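You operate a simulated robot arm through the tools that you are given. There is no shell and no other tool. Be economical: measure what you need, move in short steps, check, and stop when the job is done.

The job below is to be done with a simulated two-armed robot. You get a single attempt, and the scene is never put back.

## Task
Stones block the wheel: stop it, brush them off and start it again.
Fine: switch off and spray closed before you brush; blue brush, back in its holder; spray at half again. Set down upright: blue brush.

It is judged by the outcome, as a careful person would: the job done as asked, and still so three seconds after it is handed in. It fails if anything else is knocked over, pushed out of place, dropped, spilled or broken.

## Robot
Two 7-joint arms with fingered hands on one trunk, on a base that drives. Base frame: it is fixed to the floor where the robot stands at the start and does not move with it; the origin is under the middle of the robot, x ahead of it, y to its left, z up. Units: m, degrees, N and s.
The left shoulder is at the start at [0.04, 0.146, 1.305], the right one opposite. With the tool pointing down near the work surface each hand reaches from about 0.1 to 0.64 m from the robot's upright axis, wherever it stands, measured 20 degrees to its own side. Places, roughly: black tub [0.8, -0.3, 0.8]; blue brush [0.75, -1, 0.75]; green brush [0.75, -1.25, 0.75]; speed dial [0.5, -0.3, 0.8]; spiral wheel [0.8, -0.3, 1]; tilt knob [0.7, -0.1, 0.9]; wheel spray lever [0.5, -0.4, 0.8]; wheel switch [0.5, -0.1, 0.8]. Payload 4 kg a hand.
The TCP of each hand is the grasp point between the finger pads, 0.026 m short of the fingertips. In the tool frame z runs along the fingers and y along their closing line. The gripper opens to 0.148 m. The gripper's body begins 0.073 m behind the TCP. The gripper is a hand of 3 fingers: y runs from the thumb to the fingers, the wrist lies at [0, 0, -0.224] in the tool frame.
Orientation is that of the tool frame in the base frame, as a unit quaternion [x, y, z, w]. With the fingers straight down and closing along the base's y, the tool's x points along the base's -x, its y along +y and its z along -z.

## Interface
- The arms move only by the tool nudge_tool. It takes "left_targets", "right_targets" or both (then of equal length, played together; a hand with none holds still); each is a list of rows, each a list of 6 numbers: the shift along the tool's x, y, z in units of 100 mm (1.0 is 100 mm), then the turn, a rotation vector about the tool's x, y, z in units of 180 degrees (1.0 is 180 degrees). In form: [[dx, dy, dz, wx, wy, wz], ...]. A call has 1 to 10 rows; each row is the pose to reach, as a shift and turn from the pose commanded when the call began, along the tool's axes at that moment. A call with a number of a shift or a turn outside -1 to 1 is refused whole. A row lasts 0.2 s, in which the tool goes at most 0.05 m and 8.6 degrees; a call with a longer step from one row to the next is refused whole. Where a pose cannot be reached the arm comes as near as it can. A force on the tool above 40 N (or 10 N above the force at the start of the call, whichever is more), or a blocked arm, ends the call early, and 0.2 s more pass. In this call time passes only in rows, and 0.2 s behind the last. The reply holds the time, the measured pose of the TCP, the force on the tool along the base axes, the opening and the grip force, in the units named above and with some noise, with the torque about the TCP (base axes, N m) and any sound that the robot's microphone picked up, and new pictures: "show" is both (left out), scene, wrist or none (wrist: the cameras of the hands that moved).
- Cameras (640 x 400 px; columns grow to the right, rows downward): "scene" is now at [0.0907, -0.0412, 1.5201]; the picture's right is [-0.50, -0.87, 0.00], its down [-0.60, 0.34, -0.72] and it looks along [0.63, -0.36, -0.69] (base axes); focal length 295 px, centre (320, 200). "left" rides on the left gripper at [-0.068, -0.039, -0.09] in its tool frame; the picture's right is [0.50, -0.87, 0.00], its down [0.65, 0.38, -0.65] and it looks along [0.57, 0.33, 0.76] (tool axes); focal length 222 px, centre (320, 200). "right" rides on the right gripper at [0.068, -0.039, -0.09] in its tool frame; the picture's right is [0.50, 0.87, 0.00], its down [-0.65, 0.38, -0.65] and it looks along [-0.57, 0.33, 0.76] (tool axes); focal length 222 px, centre (320, 200). There is no depth. A picture from a camera that has moved, and an enlarged one, comes with that camera's place and axes in the base frame and with its lens.
- raise_lower(by): slides the trunk up (or, below 0, down) by that many m; the arms and the scene camera ride with it, the base frame stays. It gives what a move gives, with no picture.
- base_move(legs): drives the robot by 1 to 6 legs, each [ahead, left, turn to the left] in m, m and degrees, along the robot's own axes; the way and the turn of a leg run together, so that a leg with both is an arc; at most 1.5 m and 180 degrees a leg. The arms and the cameras ride along, it lands a little off, and it stops where it bumps. It gives what a move gives, and a new picture of the scene camera.
- set_fingers(finger1, finger2, thumb_bend, hand): sets how far each is bent, from 0 (flat) to 100 (curled in); at 30 the hand is open as for a grip, at 70 the pads meet at the TCP. One left out holds its place. A second passes; each finger stops where it meets its share of the squeeze, and holds until it gets a number again. It is the only way to open and close the hand. It gives what a move gives, with no picture; readings hold the bend of each and the force on the fingers (four entries, about 0 where the hand has none), thumb and palm.
- head_to(pan, tilt): turns the head with the scene camera to pan (to the left, within 86 degrees either way) and tilt (down, from -29 to 69), counted from straight ahead of the robot. It gives what a move gives, and a new picture of the scene camera.
- zoom(camera, box): a new picture of the part [left, top, right, bottom] of that camera's present view, enlarged. It takes no simulated time.
- close_job(): hands the job in; it is judged then, once.

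Work in short steps. Places have to be worked out from the pictures, the camera data and where the tool is seen: move nearer, look again, correct. Check each grasp and each placing, and mend what went wrong. You have 120 turns and 260 pictures in all, those below and enlarged ones among them. Open the grippers and draw the arms clear of the work before you hand the job in, unless the task says otherwise; then end with one line.

The tools are called by a JSON object that holds its "op" and its "data". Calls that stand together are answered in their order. nudge_tool: Moves the arms, as the interface text tells. Its arguments: {"type":"object","properties":{"left_targets":{"type":"array","items":{"type":"array","items":{"type":"number"}}},"right_targets":{"type":"array","items":{"type":"array","items":{"type":"number"}}},"show":{"type":"string","enum":["both","scene","wrist","none"]}},"required":[]} The other tools are called the same way: raise_lower (by) slides the trunk up or down; set_fingers (finger1, finger2, thumb_bend, hand) moves the fingers one by one; base_move (legs) drives the base; head_to (pan, tilt) turns the head that bears the scene camera; zoom (camera, box) takes an enlarged picture of a part of a camera's view; close_job () hands the job in.

At the start:

```text
clock: 0.0
left_tool_pos: [0.378, -0.0592, 1.2652]
left_tcp_rot: [-0.001, 1.0, -0.002, 0.0]
left_contact_force: [0.3, 0.2, -0.3]
left_moment: [0.06, 0.01, 0.03]
left_opening: 0.1476
left_gripper_force: 0.0
left_shape: jaw
left_bend: [30.0, 30.0, 30.0]
left_finger forces: [0.0, 0.0, 0.1, 0.1, 0.1, 0.0]
right_tool_pos: [0.304, -0.4235, 1.282]
right_tcp_rot: [0.001, 1.0, 0.002, 0.0]
right_contact_force: [-0.2, -0.3, -0.3]
right_moment: [0.01, -0.01, 0.0]
right_opening: 0.1478
right_gripper_force: 0.1
right_shape: jaw
right_bend: [30.0, 30.0, 30.0]
right_finger forces: [0.0, 0.0, 0.0, 0.1, 0.0, 0.1]
trunk travel left (down, up): [-0.475, 0.031]
robot x, y, heading: [0.0016, -0.0001, 0.0]
head pan, tilt: [-29.8, 43.5]
```

scene: 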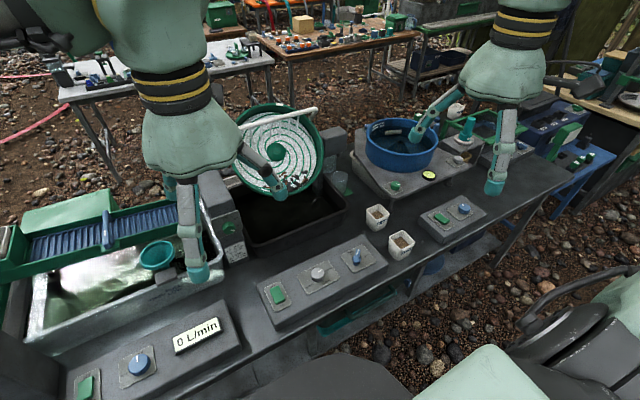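
right: 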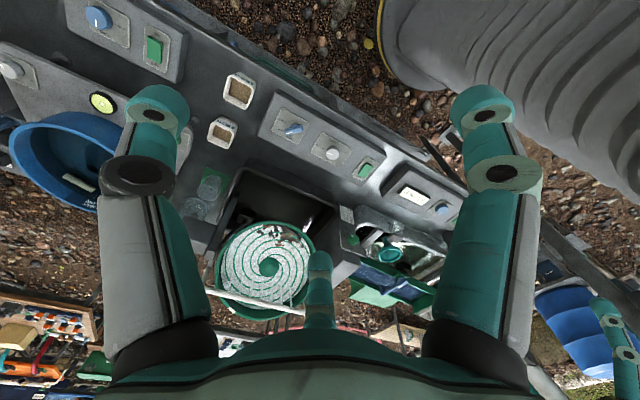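
left: 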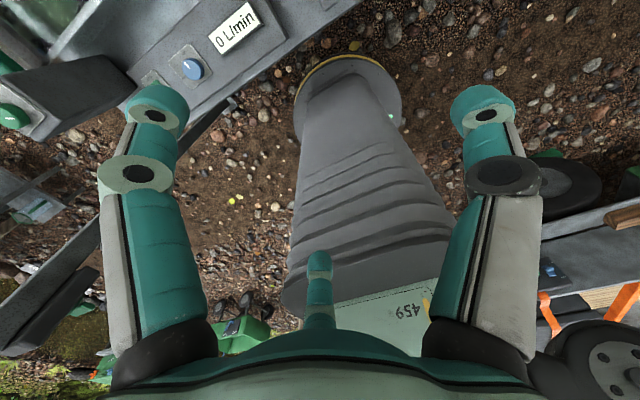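

The wheel panel (switch, dial, blue lever) is in view. I'll zoom in on the controls and the wheel to read their states.

{"op": "zoom", "data": {"camera": "scene", "box": [240, 220, 400, 320]}}

{"op": "zoom", "data": {"camera": "scene", "box": [200, 90, 360, 250]}}

{"op": "zoom", "data": {"camera": "scene", "box": [400, 80, 640, 230]}}

```text
4.00 times, centred on (320, 270) of scene
camera zoom: at [0.0907, -0.0412, 1.5201], right [-0.5, -0.87, 0.0], down [-0.6, 0.34, -0.72], along [0.63, -0.36, -0.69], focal length 1181 px, centre (320, -80)
```

zoom: 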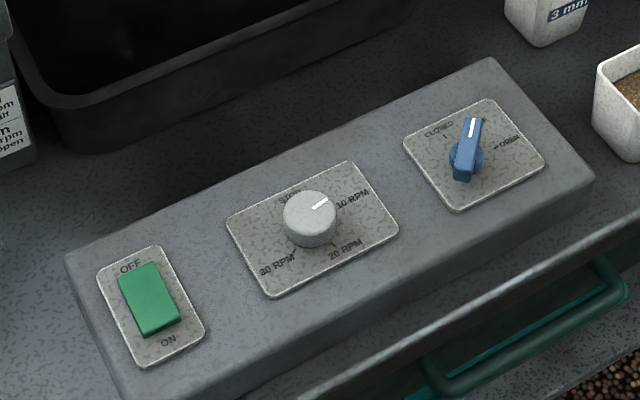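

```text
2.50 times, centred on (280, 170) of scene
camera zoom: at [0.0907, -0.0412, 1.5201], right [-0.5, -0.87, 0.0], down [-0.6, 0.34, -0.72], along [0.63, -0.36, -0.69], focal length 738 px, centre (420, 275)
```

zoom: 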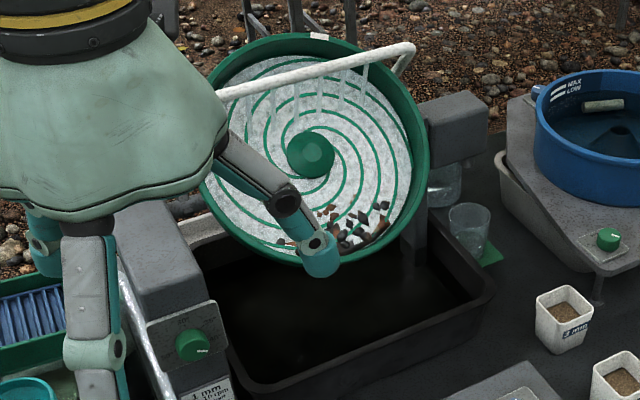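

```text
2.67 times, centred on (520, 155) of scene
camera zoom: at [0.0907, -0.0412, 1.5201], right [-0.5, -0.87, 0.0], down [-0.6, 0.34, -0.72], along [0.63, -0.36, -0.69], focal length 787 px, centre (-213, 320)
```

zoom: 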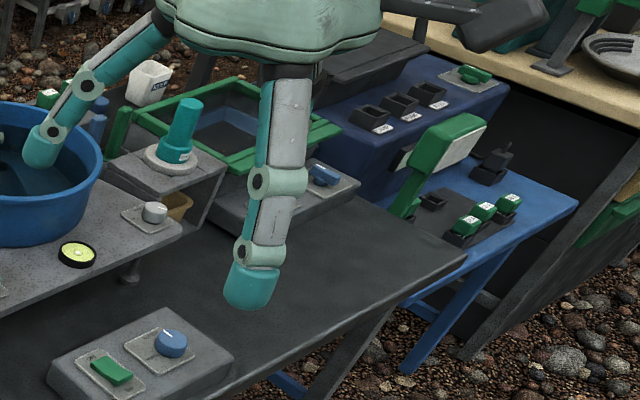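

The wheel dial sits near 10 RPM and the spray lever at the middle (half). The switch presumably is at ON. Next I look right for the brushes.

{"op": "head_to", "data": {"pan": -65, "tilt": 35}}

```text
clock: 1.0
left_tool_pos: [0.3776, -0.0574, 1.2644]
left_tcp_rot: [-0.001, 1.0, -0.001, 0.001]
left_contact_force: [0.2, -1.2, 0.5]
left_moment: [0.0, 0.0, -0.03]
left_opening: 0.1479
left_gripper_force: 0.0
left_shape: jaw
left_bend: [30.0, 30.0, 30.0]
left_finger forces: [0.0, 0.0, 0.0, 0.0, 0.1, 0.0]
right_tool_pos: [0.3038, -0.4231, 1.2814]
right_tcp_rot: [0.001, 1.0, 0.002, -0.001]
right_contact_force: [0.0, -0.1, -0.6]
right_moment: [0.0, 0.04, -0.02]
right_opening: 0.1478
right_gripper_force: 0.0
right_shape: jaw
right_bend: [30.0, 30.0, 30.0]
right_finger forces: [0.1, 0.0, 0.1, 0.1, 0.1, 0.0]
trunk travel left (down, up): [-0.475, 0.031]
robot x, y, heading: [-0.0021, 0.0014, -0.2]
head pan, tilt: [-65.0, 35.0]
camera scene: at [0.0564, -0.08, 1.5328], right [-0.91, -0.42, 0.0], down [-0.24, 0.52, -0.82], along [0.35, -0.74, -0.57], focal length 295 px, centre (320, 200)
```

scene: 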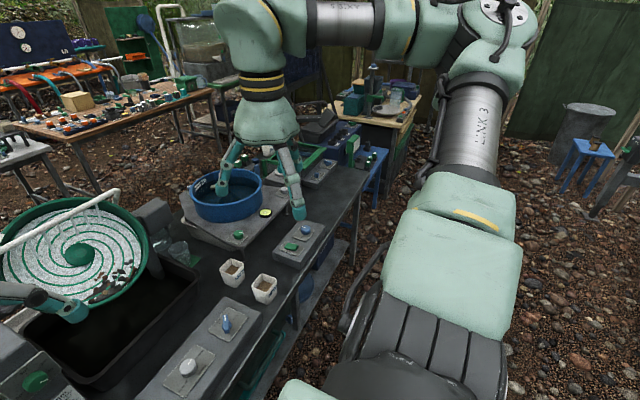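

Right hand obstructs the brush area. I move the left hand aside and back, and shift the right hand toward the wheel panel.

{"op": "nudge_tool", "data": {"left_targets": [[0.4, 0.3, 0, 0, 0, 0], [0.8, 0.6, 0, 0, 0, 0], [1, 0.9, 0, 0, 0, 0], [1, 1, 0, 0, 0, 0]], "right_targets": [[-0.3, 0.3, 0, 0, 0, 0], [-0.6, 0.6, 0, 0, 0, 0], [-0.9, 0.9, 0, 0, 0, 0], [-1, 1, 0, 0, 0, 0]], "show": "none"}}

{"op": "nudge_tool", "data": {"left_targets": [[0, 0.4, 0, 0, 0, 0], [0, 0.8, 0, 0, 0, 0], [0, 1, 0, 0, 0, 0], [0, 1, 0, 0, 0, 0]], "right_targets": [[-0.3, 0.3, 0.2, 0, 0, 0], [-0.5, 0.6, 0.5, 0, 0, 0], [-0.7, 0.9, 0.7, 0, 0, 0], [-0.8, 1, 0.8, 0, 0, 0]], "show": "wrist"}}

{"op": "head_to", "data": {"pan": -50, "tilt": 35}}

```text
clock: 2.0
left_tool_pos: [0.2792, 0.0417, 1.2648]
left_tcp_rot: [-0.001, 1.0, -0.001, 0.0]
left_contact_force: [0.4, 0.8, 0.2]
left_moment: [-0.01, 0.0, 0.0]
left_opening: 0.1481
left_gripper_force: 0.1
left_shape: jaw
left_bend: [30.0, 30.0, 30.0]
left_finger forces: [0.0, 0.0, 0.0, 0.0, 0.1, 0.0]
right_tool_pos: [0.405, -0.3217, 1.2818]
right_tcp_rot: [0.0, 1.0, 0.0, 0.0]
right_contact_force: [-0.6, -0.3, 0.2]
right_moment: [0.02, -0.03, 0.01]
right_opening: 0.1479
right_gripper_force: 0.1
right_shape: jaw
right_bend: [30.0, 30.0, 30.0]
right_finger forces: [0.0, 0.0, 0.1, 0.1, 0.0, 0.0]
trunk travel left (down, up): [-0.475, 0.031]
robot x, y, heading: [0.0023, 0.0003, 0.2]
head pan, tilt: [-65.0, 35.0]
```

```text
clock: 3.0
left_tool_pos: [0.2791, 0.1421, 1.264]
left_tcp_rot: [0.0, 1.0, -0.001, -0.001]
left_contact_force: [-0.3, 0.3, 0.6]
left_moment: [0.0, 0.03, 0.0]
left_opening: 0.1479
left_gripper_force: 0.1
left_shape: jaw
left_bend: [30.0, 30.0, 30.0]
left_finger forces: [0.1, 0.0, 0.0, 0.1, 0.0, 0.1]
right_tool_pos: [0.4834, -0.2231, 1.2014]
right_tcp_rot: [0.002, 1.0, 0.002, 0.0]
right_contact_force: [0.9, -0.8, 0.3]
right_moment: [0.01, 0.0, -0.02]
right_opening: 0.1479
right_gripper_force: 0.0
right_shape: jaw
right_bend: [30.0, 30.0, 30.0]
right_finger forces: [0.0, 0.1, 0.0, 0.0, 0.0, 0.0]
trunk travel left (down, up): [-0.475, 0.031]
robot x, y, heading: [0.0006, -0.0001, 0.1]
head pan, tilt: [-65.0, 35.0]
camera right: at [0.4167, -0.2627, 1.293], right [-0.5, 0.87, 0.0], down [0.66, 0.37, 0.65], along [0.57, 0.33, -0.76], focal length 222 px, centre (320, 200)
camera left: at [0.3462, 0.102, 1.3548], right [-0.5, -0.87, 0.0], down [-0.66, 0.38, 0.65], along [-0.57, 0.33, -0.76], focal length 222 px, centre (320, 200)
```

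right: 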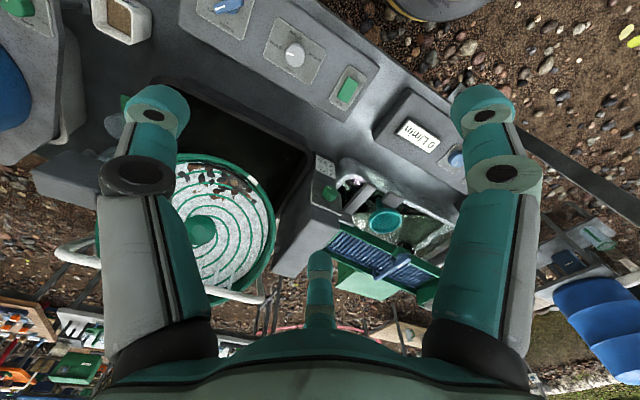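
left: 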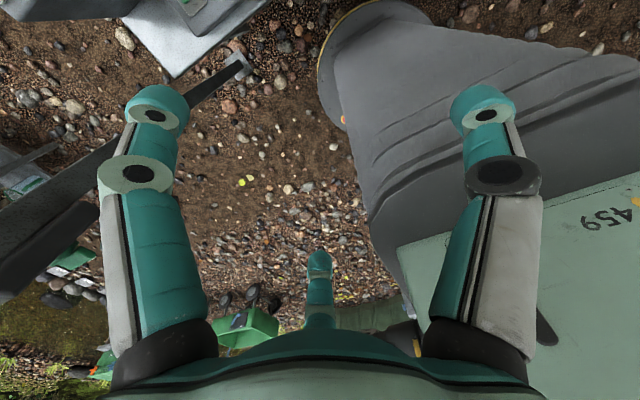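

```text
clock: 3.8
left_tool_pos: [0.2796, 0.1422, 1.2654]
left_tcp_rot: [0.0, 1.0, -0.001, 0.0]
left_contact_force: [0.1, -0.1, -0.4]
left_moment: [0.02, -0.01, -0.01]
left_opening: 0.1479
left_gripper_force: 0.0
left_shape: jaw
left_bend: [30.0, 30.0, 30.0]
left_finger forces: [0.1, 0.0, 0.0, 0.0, 0.0, 0.0]
right_tool_pos: [0.4835, -0.2218, 1.2029]
right_tcp_rot: [0.001, 1.0, 0.002, 0.0]
right_contact_force: [0.3, 0.7, 0.3]
right_moment: [0.01, 0.01, 0.04]
right_opening: 0.1479
right_gripper_force: 0.0
right_shape: jaw
right_bend: [30.0, 30.0, 30.0]
right_finger forces: [0.0, 0.0, 0.0, 0.0, 0.0, 0.0]
trunk travel left (down, up): [-0.475, 0.031]
robot x, y, heading: [0.0005, -0.0018, -0.0]
head pan, tilt: [-50.0, 35.0]
camera scene: at [0.0758, -0.0673, 1.5328], right [-0.77, -0.64, 0.0], down [-0.37, 0.44, -0.82], along [0.53, -0.63, -0.57], focal length 295 px, centre (320, 200)
```

scene: 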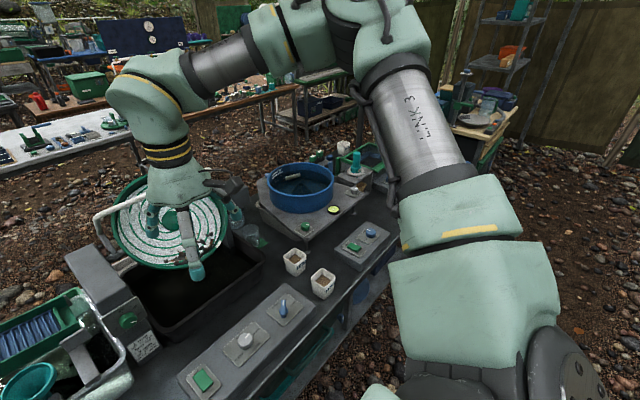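

{"op": "zoom", "data": {"camera": "scene", "box": [250, 120, 410, 220]}}

{"op": "zoom", "data": {"camera": "right", "box": [180, 0, 380, 125]}}

```text
4.00 times, centred on (330, 170) of scene
camera zoom: at [0.0758, -0.0673, 1.5328], right [-0.77, -0.64, 0.0], down [-0.37, 0.44, -0.82], along [0.53, -0.63, -0.57], focal length 1181 px, centre (280, 320)
```

zoom: 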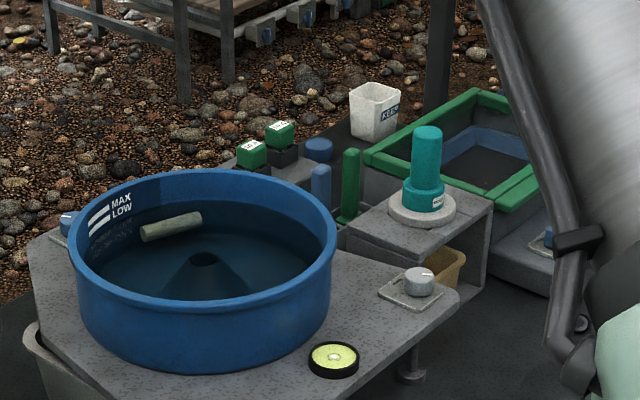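

```text
3.20 times, centred on (280, 62) of right
camera zoom: at [0.416, -0.2621, 1.2934], right [-0.5, 0.87, 0.0], down [0.66, 0.38, 0.65], along [0.57, 0.33, -0.76], focal length 711 px, centre (448, 640)
```

zoom: 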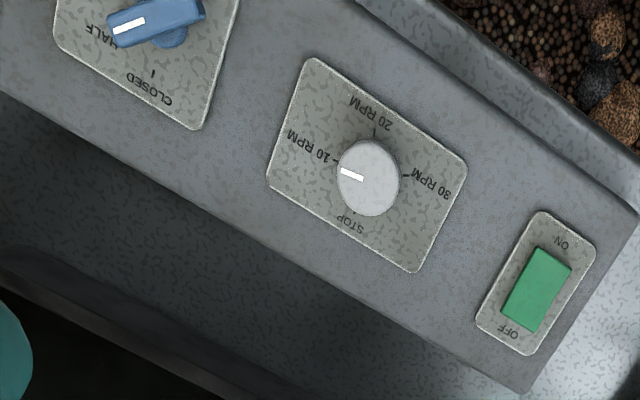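

Blue brush (upright blue handle) stands beside the green brush behind the blue bowl. I close the right fingers into a poker and bring them above the switch's far (OFF) half, near [0.50, -0.147].

{"op": "set_fingers", "data": {"hand": "right", "finger1": 70, "finger2": 70, "thumb_bend": 70}}

{"op": "nudge_tool", "data": {"right_targets": [[0, 0.3, 0.3, 0, 0, 0], [-0.1, 0.6, 0.6, 0, 0, 0], [-0.15, 0.75, 0.9, 0, 0, 0], [-0.15, 0.75, 1, 0, 0, 0]], "show": "none"}}

{"op": "nudge_tool", "data": {"right_targets": [[0, 0, 0.4, 0, 0, 0], [0, 0, 0.8, 0, 0, 0], [0, 0, 1, 0, 0, 0], [0, 0, 1, 0, 0, 0]]}}

{"op": "head_to", "data": {"pan": -25, "tilt": 60}}

```text
clock: 4.8
left_tool_pos: [0.2789, 0.1415, 1.2636]
left_tcp_rot: [-0.001, 1.0, -0.001, 0.0]
left_contact_force: [0.0, -0.2, -0.5]
left_moment: [-0.01, -0.01, 0.0]
left_opening: 0.1479
left_gripper_force: 0.0
left_shape: jaw
left_bend: [30.0, 30.0, 30.0]
left_finger forces: [0.1, 0.0, 0.0, 0.1, 0.0, 0.1]
right_tool_pos: [0.4835, -0.2214, 1.2015]
right_tcp_rot: [0.001, 1.0, 0.001, 0.0]
right_contact_force: [-0.2, 0.7, -0.6]
right_moment: [-0.02, 0.01, 0.01]
right_opening: 0.0002
right_gripper_force: 0.1
right_shape: fingers
right_bend: [69.0, 69.0, 70.0]
right_finger forces: [0.0, 0.1, 0.1, 0.1, 0.0, 0.0]
trunk travel left (down, up): [-0.475, 0.031]
robot x, y, heading: [0.001, -0.0006, -0.0]
head pan, tilt: [-50.0, 35.0]
```

```text
clock: 5.8
left_tool_pos: [0.2773, 0.1421, 1.265]
left_tcp_rot: [-0.001, 1.0, 0.0, 0.0]
left_contact_force: [-0.1, 0.0, 0.6]
left_moment: [-0.05, -0.01, 0.01]
left_opening: 0.1478
left_gripper_force: 0.1
left_shape: jaw
left_bend: [30.0, 30.0, 30.0]
left_finger forces: [0.1, 0.0, 0.0, 0.1, 0.0, 0.0]
right_tool_pos: [0.4836, -0.1703, 1.1123]
right_tcp_rot: [0.001, 1.0, 0.002, 0.002]
right_contact_force: [-0.1, 0.3, 0.1]
right_moment: [0.01, -0.02, 0.01]
right_opening: 0.0001
right_gripper_force: 0.1
right_shape: fingers
right_bend: [69.0, 69.0, 70.0]
right_finger forces: [0.0, 0.1, 0.0, 0.1, 0.0, 0.0]
right hand out of reach, approached as far as the arm can: row 2, 3, 4
trunk travel left (down, up): [-0.475, 0.031]
robot x, y, heading: [0.0012, 0.0005, 0.3]
head pan, tilt: [-50.0, 35.0]
```

```text
clock: 6.8
left_tool_pos: [0.2774, 0.1413, 1.2648]
left_tcp_rot: [-0.001, 1.0, -0.001, 0.0]
left_contact_force: [0.4, 0.3, 0.3]
left_moment: [0.04, -0.03, 0.01]
left_opening: 0.1481
left_gripper_force: 0.1
left_shape: jaw
left_bend: [30.0, 30.0, 30.0]
left_finger forces: [0.0, 0.0, 0.1, 0.1, 0.0, 0.0]
right_tool_pos: [0.4665, -0.1992, 1.0383]
right_tcp_rot: [0.001, 1.0, 0.001, 0.0]
right_contact_force: [0.1, 0.2, -0.1]
right_moment: [-0.01, -0.02, 0.01]
right_opening: 0.0002
right_gripper_force: 0.0
right_shape: fingers
right_bend: [69.0, 69.0, 70.0]
right_finger forces: [0.0, 0.0, 0.1, 0.1, 0.0, 0.0]
right hand out of reach, approached as far as the arm can: row 1, 2, 3, 4
trunk travel left (down, up): [-0.475, 0.031]
robot x, y, heading: [-0.0024, -0.0013, 0.0]
head pan, tilt: [-50.0, 35.0]
camera scene: at [0.0757, -0.0675, 1.5328], right [-0.77, -0.64, 0.0], down [-0.37, 0.44, -0.82], along [0.53, -0.63, -0.57], focal length 295 px, centre (320, 200)
camera right: at [0.3984, -0.2406, 1.1296], right [-0.5, 0.87, 0.0], down [0.66, 0.38, 0.66], along [0.57, 0.33, -0.76], focal length 222 px, centre (320, 200)
```

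scene: 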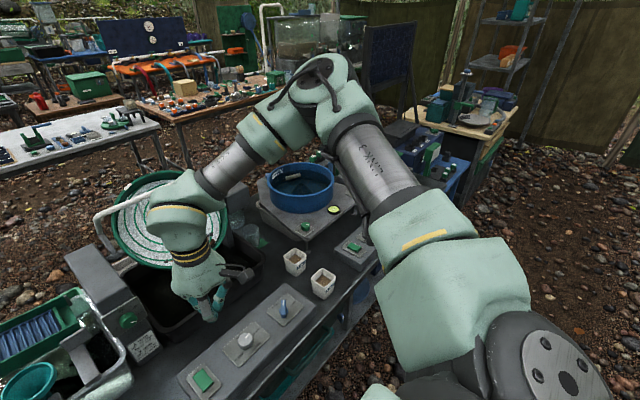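
right: 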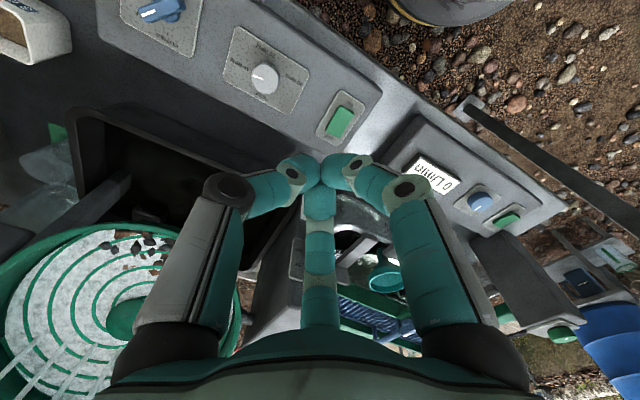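

```text
clock: 7.7
left_tool_pos: [0.2785, 0.1418, 1.2646]
left_tcp_rot: [-0.001, 1.0, -0.001, -0.001]
left_contact_force: [-1.0, 0.7, 0.4]
left_moment: [0.0, -0.03, -0.01]
left_opening: 0.1478
left_gripper_force: 0.1
left_shape: jaw
left_bend: [30.0, 30.0, 30.0]
left_finger forces: [0.0, 0.0, 0.0, 0.0, 0.0, 0.0]
right_tool_pos: [0.4662, -0.2002, 1.0384]
right_tcp_rot: [0.001, 1.0, 0.001, 0.0]
right_contact_force: [0.0, 0.2, 0.2]
right_moment: [0.0, 0.02, 0.0]
right_opening: 0.0
right_gripper_force: 0.0
right_shape: fingers
right_bend: [69.0, 69.0, 70.0]
right_finger forces: [0.0, 0.0, 0.0, 0.0, 0.0, 0.0]
trunk travel left (down, up): [-0.475, 0.031]
robot x, y, heading: [0.0004, 0.0024, -0.0]
head pan, tilt: [-25.0, 60.0]
camera scene: at [0.0796, -0.0284, 1.4985], right [-0.42, -0.91, 0.0], down [-0.78, 0.37, -0.5], along [0.45, -0.21, -0.87], focal length 295 px, centre (320, 200)
```

scene: 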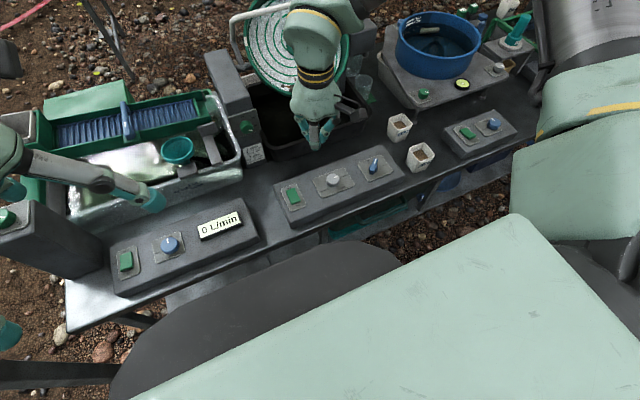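

The switch is at the edge of the right arm's reach from here. I'll lift the right hand and drive the base 0.25 m to the right so the wheel panel is centred (left hand for switch, right for lever).

{"op": "nudge_tool", "data": {"right_targets": [[0.2, 0, -0.4, 0, 0, 0], [0.5, 0, -0.8, 0, 0, 0], [0.9, 0, -1, 0, 0, 0], [1, 0, -1, 0, 0, 0]], "show": "none"}}

{"op": "base_move", "data": {"legs": [[0, -0.25, 0]]}}

```text
clock: 8.7
left_tool_pos: [0.2779, 0.1427, 1.2659]
left_tcp_rot: [0.0, 1.0, 0.0, 0.0]
left_contact_force: [-0.8, 0.5, -0.7]
left_moment: [0.0, 0.01, 0.01]
left_opening: 0.148
left_gripper_force: 0.0
left_shape: jaw
left_bend: [30.0, 30.0, 30.0]
left_finger forces: [0.0, 0.0, 0.0, 0.0, 0.0, 0.0]
right_tool_pos: [0.3653, -0.1991, 1.138]
right_tcp_rot: [0.001, 1.0, 0.001, 0.0]
right_contact_force: [-0.3, -0.8, 0.3]
right_moment: [-0.03, 0.01, 0.01]
right_opening: 0.0
right_gripper_force: 0.1
right_shape: fingers
right_bend: [69.0, 69.0, 70.0]
right_finger forces: [0.0, 0.0, 0.1, 0.1, 0.0, 0.1]
trunk travel left (down, up): [-0.475, 0.031]
robot x, y, heading: [-0.0002, 0.0024, -0.0]
head pan, tilt: [-25.0, 60.0]
```

```text
clock: 10.5
left_tool_pos: [0.2787, -0.1057, 1.2652]
left_tcp_rot: [-0.001, 1.0, -0.001, -0.001]
left_contact_force: [0.7, -0.9, 1.1]
left_moment: [0.01, -0.01, -0.01]
left_opening: 0.1479
left_gripper_force: 0.0
left_shape: jaw
left_bend: [30.0, 30.0, 30.0]
left_finger forces: [0.0, 0.1, 0.0, 0.1, 0.0, 0.1]
right_tool_pos: [0.3645, -0.4473, 1.1391]
right_tcp_rot: [0.001, 1.0, -0.001, 0.0]
right_contact_force: [-0.7, 0.5, 0.4]
right_moment: [0.0, 0.01, 0.0]
right_opening: 0.0
right_gripper_force: 0.0
right_shape: fingers
right_bend: [69.0, 69.0, 70.0]
right_finger forces: [0.0, 0.0, 0.0, 0.0, 0.0, 0.1]
trunk travel left (down, up): [-0.475, 0.031]
robot x, y, heading: [0.0012, -0.2475, 0.2]
head pan, tilt: [-25.0, 60.0]
camera scene: at [0.0795, -0.2743, 1.4985], right [-0.42, -0.91, 0.0], down [-0.78, 0.37, -0.5], along [0.45, -0.21, -0.87], focal length 295 px, centre (320, 200)
```

scene: 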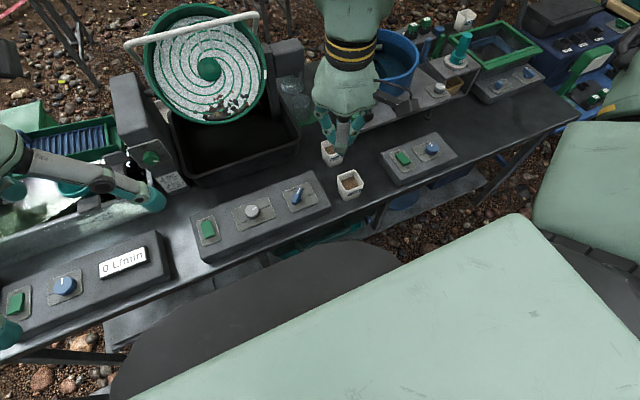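

Triangulating gives panel tops near z≈0.79: switch ≈[0.49,-0.143], dial ≈[0.494,-0.263], lever ≈[0.48,-0.39]. I close the left fingers and bring the left hand above the OFF half of the switch.

{"op": "set_fingers", "data": {"hand": "left", "finger1": 70, "finger2": 70, "thumb_bend": 70}}

{"op": "nudge_tool", "data": {"left_targets": [[-0.3, -0.1, 0.3, 0, 0, 0], [-0.6, -0.2, 0.6, 0, 0, 0], [-0.9, -0.35, 0.9, 0, 0, 0], [-1, -0.35, 1, 0, 0, 0]], "show": "none"}}

{"op": "nudge_tool", "data": {"left_targets": [[-0.3, 0, 0.3, 0, 0, 0], [-0.6, 0, 0.6, 0, 0, 0], [-0.9, 0, 0.9, 0, 0, 0], [-1, 0, 1, 0, 0, 0]]}}

```text
clock: 11.5
left_tool_pos: [0.2785, -0.1085, 1.2648]
left_tcp_rot: [0.0, 1.0, -0.001, 0.0]
left_contact_force: [-0.2, -0.6, 0.5]
left_moment: [0.01, -0.05, 0.0]
left_opening: 0.0002
left_gripper_force: 0.0
left_shape: fingers
left_bend: [69.0, 69.0, 70.0]
left_finger forces: [0.0, 0.0, 0.0, 0.1, 0.1, 0.0]
right_tool_pos: [0.3655, -0.4505, 1.1383]
right_tcp_rot: [0.0, 1.0, 0.0, -0.001]
right_contact_force: [-1.5, -0.3, 0.3]
right_moment: [-0.02, -0.01, 0.01]
right_opening: 0.0003
right_gripper_force: 0.0
right_shape: fingers
right_bend: [69.0, 69.0, 70.0]
right_finger forces: [0.0, 0.1, 0.0, 0.0, 0.1, 0.1]
trunk travel left (down, up): [-0.475, 0.031]
robot x, y, heading: [-0.0026, -0.2502, 0.1]
head pan, tilt: [-25.0, 60.0]
```

```text
clock: 12.5
left_tool_pos: [0.378, -0.1424, 1.1652]
left_tcp_rot: [-0.001, 1.0, -0.001, 0.0]
left_contact_force: [0.6, 0.1, -0.5]
left_moment: [0.0, 0.03, 0.01]
left_opening: 0.0004
left_gripper_force: 0.0
left_shape: fingers
left_bend: [69.0, 69.0, 70.0]
left_finger forces: [0.0, 0.0, 0.0, 0.0, 0.0, 0.0]
right_tool_pos: [0.3657, -0.4492, 1.1385]
right_tcp_rot: [0.001, 1.0, 0.002, 0.0]
right_contact_force: [-0.4, 0.3, 0.1]
right_moment: [-0.03, 0.0, -0.02]
right_opening: 0.0
right_gripper_force: 0.0
right_shape: fingers
right_bend: [69.0, 69.0, 70.0]
right_finger forces: [0.1, 0.0, 0.0, 0.0, 0.0, 0.0]
trunk travel left (down, up): [-0.475, 0.031]
robot x, y, heading: [0.0003, -0.2512, -0.3]
head pan, tilt: [-25.0, 60.0]
```

```text
clock: 13.5
left_tool_pos: [0.4782, -0.1425, 1.0643]
left_tcp_rot: [-0.001, 1.0, -0.001, 0.0]
left_contact_force: [-0.1, 0.1, 0.4]
left_moment: [0.01, -0.04, 0.0]
left_opening: 0.0001
left_gripper_force: 0.0
left_shape: fingers
left_bend: [69.0, 69.0, 70.0]
left_finger forces: [0.1, 0.0, 0.1, 0.0, 0.0, 0.0]
right_tool_pos: [0.3663, -0.4487, 1.1392]
right_tcp_rot: [0.0, 1.0, 0.001, -0.001]
right_contact_force: [1.2, -0.9, 0.1]
right_moment: [0.02, 0.02, 0.0]
right_opening: 0.0003
right_gripper_force: 0.0
right_shape: fingers
right_bend: [69.0, 69.0, 70.0]
right_finger forces: [0.1, 0.0, 0.1, 0.1, 0.1, 0.0]
trunk travel left (down, up): [-0.475, 0.031]
robot x, y, heading: [0.0003, -0.2508, -0.3]
head pan, tilt: [-25.0, 60.0]
camera scene: at [0.0798, -0.2779, 1.4985], right [-0.42, -0.91, 0.0], down [-0.78, 0.37, -0.5], along [0.45, -0.21, -0.87], focal length 295 px, centre (320, 200)
camera left: at [0.5461, -0.1823, 1.155], right [-0.5, -0.87, 0.0], down [-0.66, 0.38, 0.65], along [-0.57, 0.32, -0.76], focal length 222 px, centre (320, 200)
```

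scene: 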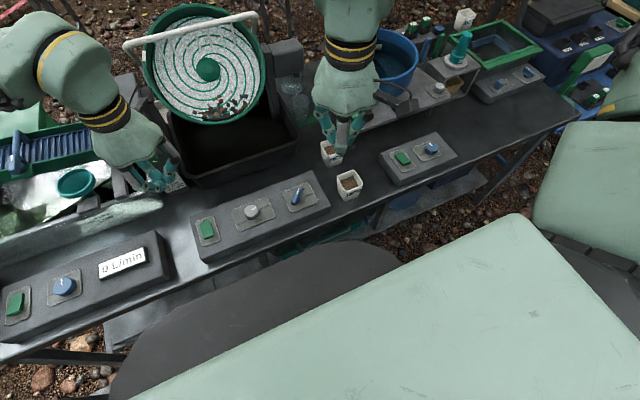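
left: 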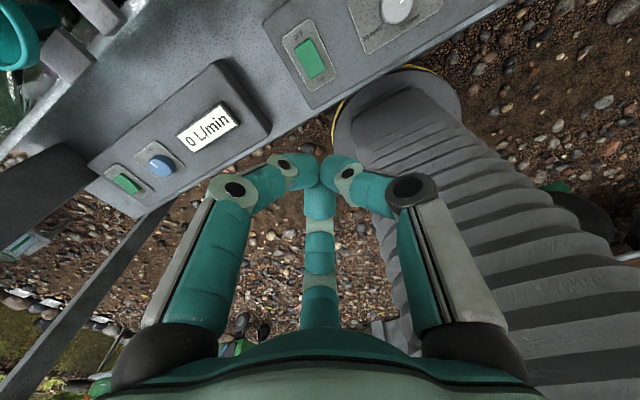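

{"op": "zoom", "data": {"camera": "left", "box": [260, 0, 440, 112]}}

{"op": "zoom", "data": {"camera": "scene", "box": [180, 160, 340, 260]}}

```text
3.56 times, centred on (350, 56) of left
camera zoom: at [0.5461, -0.1823, 1.155], right [-0.5, -0.87, 0.0], down [-0.66, 0.38, 0.65], along [-0.57, 0.32, -0.76], focal length 790 px, centre (213, 712)
```

zoom: 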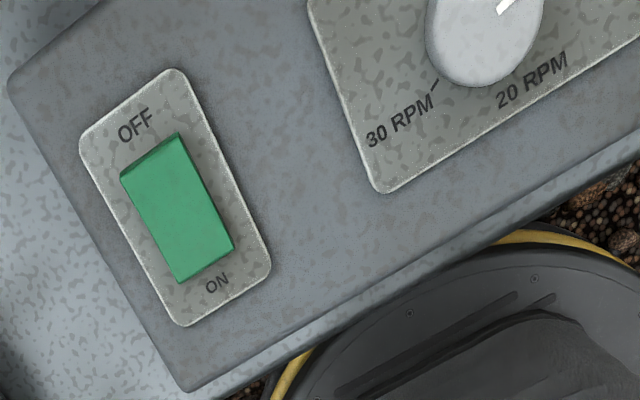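

```text
4.00 times, centred on (260, 210) of scene
camera zoom: at [0.0798, -0.2779, 1.4985], right [-0.42, -0.91, 0.0], down [-0.78, 0.37, -0.5], along [0.45, -0.21, -0.87], focal length 1181 px, centre (560, 160)
```

zoom: 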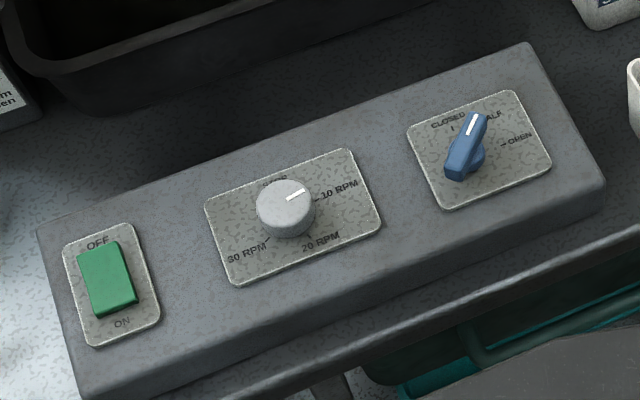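

The raised OFF end shows that the switch is ON. OFF half centre ≈[0.516,-0.146]; descend above it with the left poker.

{"op": "nudge_tool", "data": {"left_targets": [[-0.37, -0.04, 0.1, 0, 0, 0], [-0.37, -0.04, 0.5, 0, 0, 0], [-0.37, -0.04, 0.9, 0, 0, 0], [-0.37, -0.04, 1, 0, 0, 0]], "show": "none"}}

{"op": "nudge_tool", "data": {"left_targets": [[0, 0, 0.4, 0, 0, 0], [0, 0, 0.8, 0, 0, 0], [0, 0, 1, 0, 0, 0]]}}

{"op": "zoom", "data": {"camera": "scene", "box": [150, 150, 310, 250]}}

```text
clock: 14.5
left_tool_pos: [0.5142, -0.1463, 0.9636]
left_tcp_rot: [-0.001, 1.0, -0.001, -0.002]
left_contact_force: [-0.4, 0.0, -0.6]
left_moment: [-0.01, 0.0, 0.02]
left_opening: 0.0005
left_gripper_force: 0.1
left_shape: fingers
left_bend: [69.0, 69.0, 70.0]
left_finger forces: [0.0, 0.1, 0.0, 0.0, 0.0, 0.0]
right_tool_pos: [0.3659, -0.4499, 1.1379]
right_tcp_rot: [0.001, 1.0, 0.0, 0.0]
right_contact_force: [-0.6, 0.4, -1.3]
right_moment: [-0.02, -0.03, -0.02]
right_opening: 0.0
right_gripper_force: 0.1
right_shape: fingers
right_bend: [69.0, 69.0, 70.0]
right_finger forces: [0.0, 0.0, 0.1, 0.1, 0.1, 0.1]
trunk travel left (down, up): [-0.475, 0.031]
robot x, y, heading: [0.0, -0.2508, 0.0]
head pan, tilt: [-25.0, 60.0]
```

```text
clock: 15.3
left_tool_pos: [0.5152, -0.1463, 0.865]
left_tcp_rot: [-0.001, 1.0, -0.001, 0.001]
left_contact_force: [0.3, -0.5, -0.5]
left_moment: [0.03, 0.0, 0.02]
left_opening: 0.0004
left_gripper_force: 0.0
left_shape: fingers
left_bend: [69.0, 69.0, 70.0]
left_finger forces: [0.1, 0.0, 0.0, 0.0, 0.0, 0.0]
right_tool_pos: [0.3667, -0.4496, 1.1398]
right_tcp_rot: [0.001, 1.0, 0.001, 0.0]
right_contact_force: [0.0, 0.1, 0.5]
right_moment: [-0.03, -0.04, 0.01]
right_opening: 0.0002
right_gripper_force: 0.0
right_shape: fingers
right_bend: [69.0, 69.0, 70.0]
right_finger forces: [0.1, 0.0, 0.1, 0.1, 0.1, 0.0]
trunk travel left (down, up): [-0.475, 0.031]
robot x, y, heading: [-0.0025, -0.2479, 0.2]
head pan, tilt: [-25.0, 60.0]
camera scene: at [0.0794, -0.2778, 1.4985], right [-0.42, -0.91, 0.0], down [-0.78, 0.37, -0.5], along [0.45, -0.21, -0.87], focal length 295 px, centre (320, 200)
camera left: at [0.5826, -0.1859, 0.955], right [-0.5, -0.87, 0.0], down [-0.66, 0.38, 0.65], along [-0.57, 0.32, -0.76], focal length 222 px, centre (320, 200)
```

scene: 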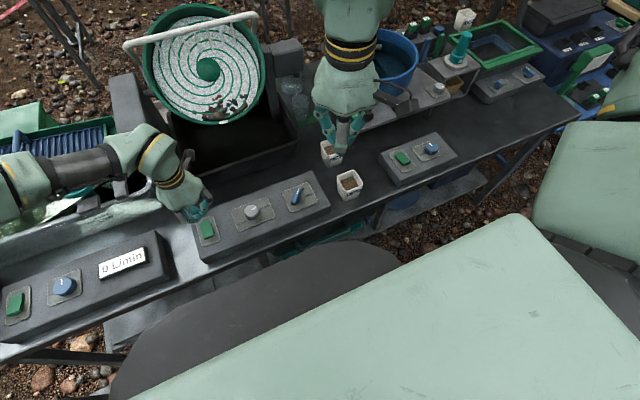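
left: 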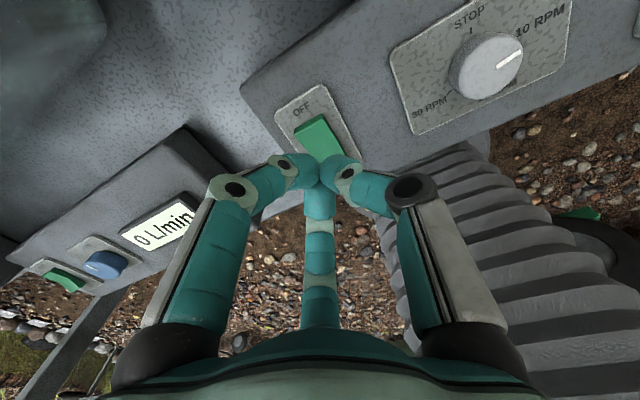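

```text
4.00 times, centred on (230, 200) of scene
camera zoom: at [0.0794, -0.2778, 1.4985], right [-0.42, -0.91, 0.0], down [-0.78, 0.37, -0.5], along [0.45, -0.21, -0.87], focal length 1181 px, centre (680, 200)
```

zoom: 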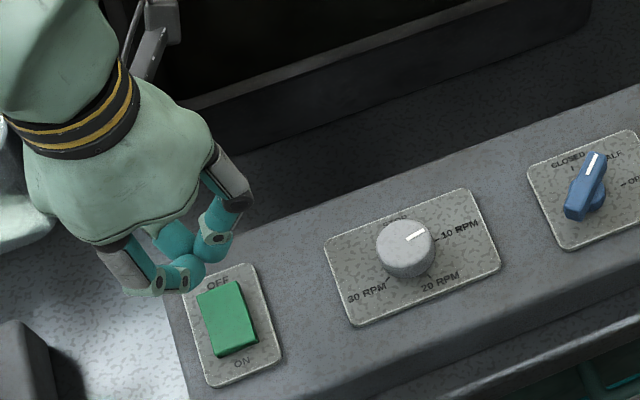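

Refined: rocker top ≈0.775, OFF half at x≈0.514, y≈-0.144, matching the finger position. I press down slowly.

{"op": "nudge_tool", "data": {"left_targets": [[0, 0.02, 0.25, 0, 0, 0], [0, 0.02, 0.45, 0, 0, 0], [0, 0.02, 0.55, 0, 0, 0], [0, 0.02, 0.6, 0, 0, 0], [0, 0.02, 0.65, 0, 0, 0], [0, 0.02, 0.7, 0, 0, 0], [0, 0.02, 0.75, 0, 0, 0]]}}

{"op": "zoom", "data": {"camera": "scene", "box": [150, 150, 310, 250]}}

```text
clock: 16.6
left_tool_pos: [0.5193, -0.1474, 0.8057]
left_tcp_rot: [-0.002, 1.0, -0.003, 0.005]
left_contact_force: [-3.1, 1.7, 21.6]
left_moment: [0.08, 0.2, 0.03]
left_opening: 0.0
left_gripper_force: 12.7
left_shape: fingers
left_bend: [71.0, 72.0, 70.0]
left_finger forces: [8.0, 17.7, 0.0, 0.0, 0.1, 0.0]
right_tool_pos: [0.3647, -0.449, 1.1393]
right_tcp_rot: [0.001, 1.0, 0.0, 0.001]
right_contact_force: [0.2, -0.6, -0.1]
right_moment: [-0.03, -0.02, -0.03]
right_opening: 0.0005
right_gripper_force: 0.1
right_shape: fingers
right_bend: [69.0, 69.0, 70.0]
right_finger forces: [0.0, 0.0, 0.0, 0.0, 0.1, 0.0]
trunk travel left (down, up): [-0.475, 0.031]
robot x, y, heading: [0.001, -0.2503, 0.0]
head pan, tilt: [-25.0, 60.0]
stopped in row 6 (left hand): the force on the tool passed its limit at 45 N (the readings are from after the stop); the commanded pose is now the measured one
camera scene: at [0.0779, -0.2777, 1.4985], right [-0.42, -0.91, 0.0], down [-0.78, 0.37, -0.5], along [0.45, -0.21, -0.87], focal length 295 px, centre (320, 200)
camera left: at [0.586, -0.1858, 0.8961], right [-0.5, -0.87, 0.0], down [-0.66, 0.38, 0.64], along [-0.56, 0.32, -0.76], focal length 222 px, centre (320, 200)
```

scene: 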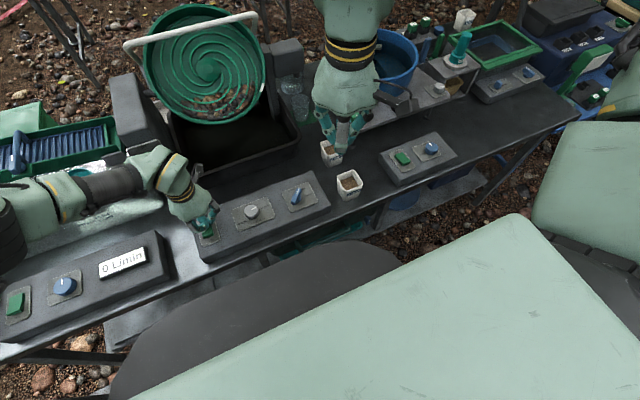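
left: 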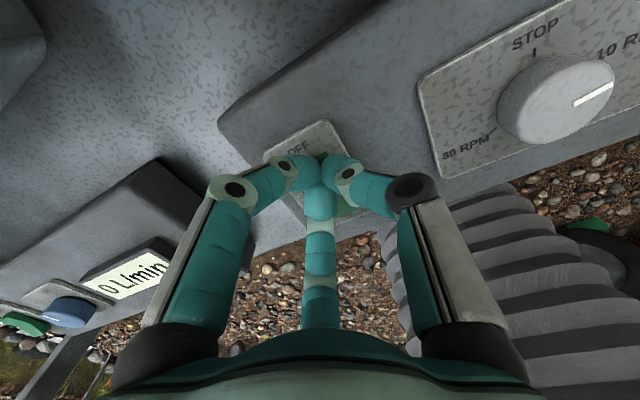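

```text
4.00 times, centred on (230, 200) of scene
camera zoom: at [0.0779, -0.2777, 1.4985], right [-0.42, -0.91, 0.0], down [-0.78, 0.37, -0.5], along [0.45, -0.21, -0.87], focal length 1181 px, centre (680, 200)
```

zoom: 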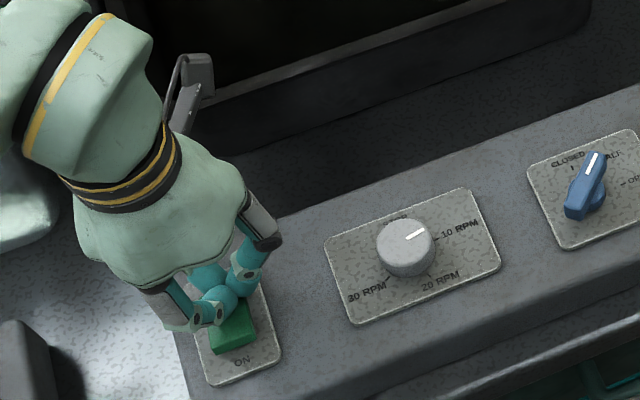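

The rocker flipped and the spray film on the wheel vanished. I lift the left hand away, and look at the switch and wheel.

{"op": "nudge_tool", "data": {"left_targets": [[0, 0, -0.4, 0, 0, 0], [0, 0, -0.8, 0, 0, 0], [0.2, 0.3, -1, 0, 0, 0], [0.5, 0.7, -1, 0, 0, 0], [0.5, 0.8, -1, 0, 0, 0]]}}

{"op": "zoom", "data": {"camera": "scene", "box": [180, 160, 340, 260]}}

{"op": "zoom", "data": {"camera": "scene", "box": [110, 0, 310, 125]}}

```text
clock: 17.8
left_tool_pos: [0.4669, -0.0674, 0.9013]
left_tcp_rot: [-0.002, 1.0, -0.003, 0.004]
left_contact_force: [0.8, 0.5, -0.6]
left_moment: [0.01, 0.03, 0.01]
left_opening: 0.0008
left_gripper_force: 0.1
left_shape: fingers
left_bend: [69.0, 70.0, 70.0]
left_finger forces: [0.1, 0.1, 0.0, 0.0, 0.1, 0.0]
right_tool_pos: [0.3643, -0.4502, 1.1388]
right_tcp_rot: [0.001, 1.0, 0.001, 0.0]
right_contact_force: [0.3, -0.7, 0.4]
right_moment: [0.02, 0.01, -0.02]
right_opening: 0.0004
right_gripper_force: 0.1
right_shape: fingers
right_bend: [69.0, 69.0, 70.0]
right_finger forces: [0.0, 0.1, 0.1, 0.0, 0.1, 0.1]
trunk travel left (down, up): [-0.475, 0.031]
robot x, y, heading: [-0.0012, -0.2479, -0.2]
head pan, tilt: [-25.0, 60.0]
camera scene: at [0.0795, -0.2783, 1.4985], right [-0.42, -0.91, 0.0], down [-0.78, 0.37, -0.5], along [0.45, -0.21, -0.87], focal length 295 px, centre (320, 200)
camera left: at [0.535, -0.1069, 0.9925], right [-0.5, -0.87, 0.0], down [-0.66, 0.38, 0.65], along [-0.56, 0.32, -0.76], focal length 222 px, centre (320, 200)
```

scene: 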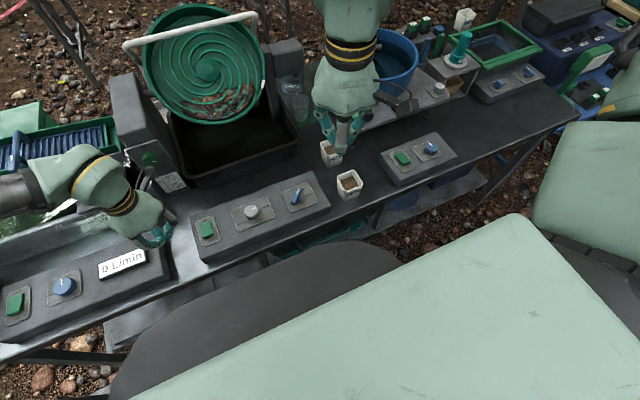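
left: 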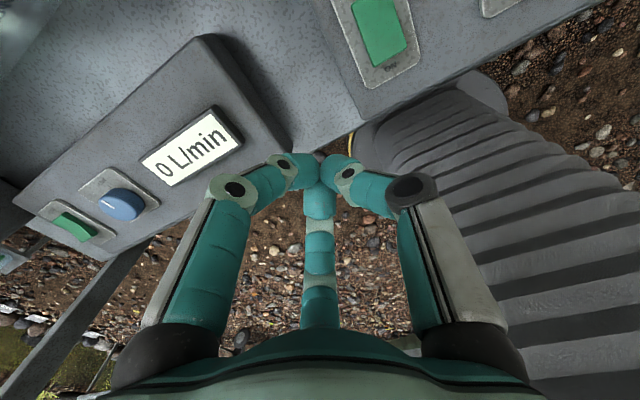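

```text
4.00 times, centred on (260, 210) of scene
camera zoom: at [0.0795, -0.2783, 1.4985], right [-0.42, -0.91, 0.0], down [-0.78, 0.37, -0.5], along [0.45, -0.21, -0.87], focal length 1181 px, centre (560, 160)
```

zoom: 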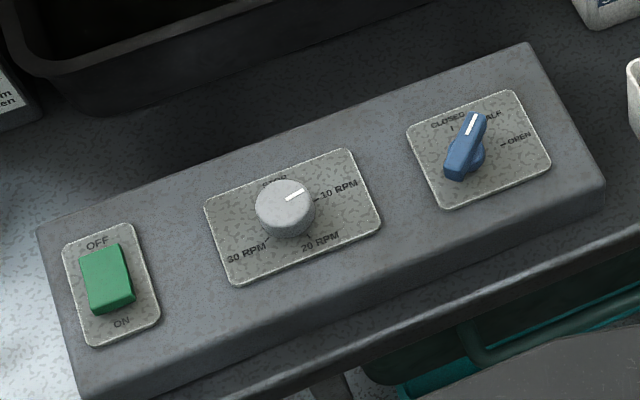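

```text
3.20 times, centred on (210, 62) of scene
camera zoom: at [0.0795, -0.2783, 1.4985], right [-0.42, -0.91, 0.0], down [-0.78, 0.37, -0.5], along [0.45, -0.21, -0.87], focal length 945 px, centre (672, 640)
```

zoom: 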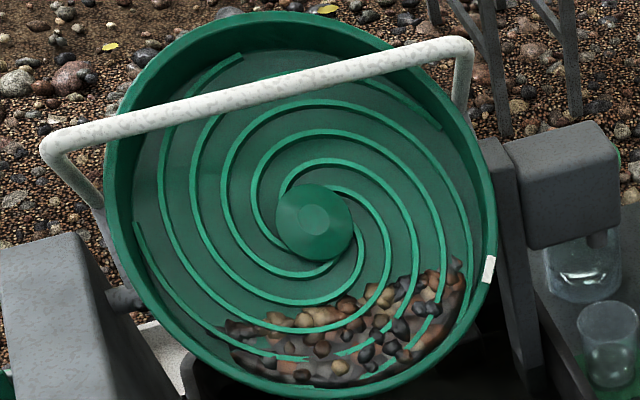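

Switch is OFF and the wheel stopped. Now the lever: pivot ≈[0.485,-0.397], pointing about -42°. I open the right hand partly, turn it 45° to straddle the lever and come above it.

{"op": "set_fingers", "data": {"hand": "right", "finger1": 50, "finger2": 50, "thumb_bend": 50}}

{"op": "nudge_tool", "data": {"right_targets": [[-0.2, 0.1, 0.2, 0, 0, 0.045], [-0.4, 0.2, 0.4, 0, 0, 0.09], [-0.6, 0.3, 0.6, 0, 0, 0.135], [-0.8, 0.4, 0.8, 0, 0, 0.18], [-1, 0.5, 1, 0, 0, 0.225], [-1, 0.5, 1, 0, 0, 0.24]]}}

```text
clock: 18.8
left_tool_pos: [0.4693, -0.0678, 0.9014]
left_tcp_rot: [-0.002, 1.0, -0.004, 0.003]
left_contact_force: [-0.2, -0.6, -0.7]
left_moment: [0.0, -0.01, 0.02]
left_opening: 0.0005
left_gripper_force: 0.0
left_shape: fingers
left_bend: [69.0, 70.0, 70.0]
left_finger forces: [0.0, 0.1, 0.1, 0.0, 0.1, 0.0]
right_tool_pos: [0.3656, -0.4502, 1.139]
right_tcp_rot: [0.001, 1.0, 0.001, -0.001]
right_contact_force: [-0.3, 0.0, 0.1]
right_moment: [-0.02, -0.02, 0.05]
right_opening: 0.0616
right_gripper_force: 0.0
right_shape: fingers
right_bend: [50.0, 50.0, 50.0]
right_finger forces: [0.0, 0.0, 0.0, 0.1, 0.0, 0.1]
trunk travel left (down, up): [-0.475, 0.031]
robot x, y, heading: [-0.0028, -0.2494, -0.1]
head pan, tilt: [-25.0, 60.0]
```

```text
clock: 20.2
left_tool_pos: [0.4669, -0.0673, 0.9013]
left_tcp_rot: [-0.002, 1.0, -0.002, 0.003]
left_contact_force: [0.5, 0.0, -0.2]
left_moment: [-0.06, -0.01, -0.01]
left_opening: 0.0004
left_gripper_force: 0.0
left_shape: fingers
left_bend: [69.0, 70.0, 70.0]
left_finger forces: [0.1, 0.1, 0.0, 0.1, 0.0, 0.0]
right_tool_pos: [0.4767, -0.4459, 1.077]
right_tcp_rot: [0.351, 0.936, 0.001, 0.0]
right_contact_force: [0.0, 0.0, 0.1]
right_moment: [-0.01, -0.01, -0.03]
right_opening: 0.0617
right_gripper_force: 0.1
right_shape: fingers
right_bend: [50.0, 50.0, 50.0]
right_finger forces: [0.1, 0.0, 0.1, 0.1, 0.1, 0.1]
right hand out of reach, approached as far as the arm can: row 4, 5, 6
trunk travel left (down, up): [-0.475, 0.031]
robot x, y, heading: [-0.0006, -0.2467, 0.1]
head pan, tilt: [-25.0, 60.0]
camera scene: at [0.0793, -0.2785, 1.4985], right [-0.42, -0.91, 0.0], down [-0.78, 0.37, -0.5], along [0.45, -0.21, -0.87], focal length 295 px, centre (320, 200)
camera right: at [0.4001, -0.4325, 1.1687], right [0.19, 0.98, 0.0], down [0.74, -0.15, 0.65], along [0.64, -0.12, -0.76], focal length 222 px, centre (320, 200)
```

scene: 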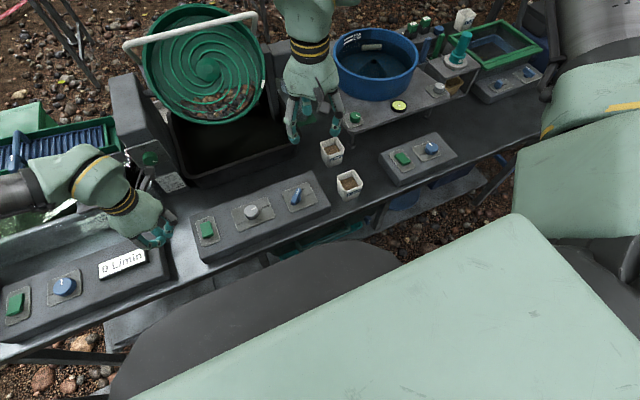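
right: 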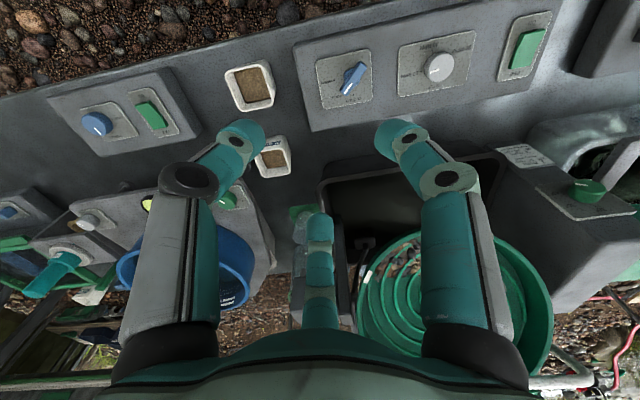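

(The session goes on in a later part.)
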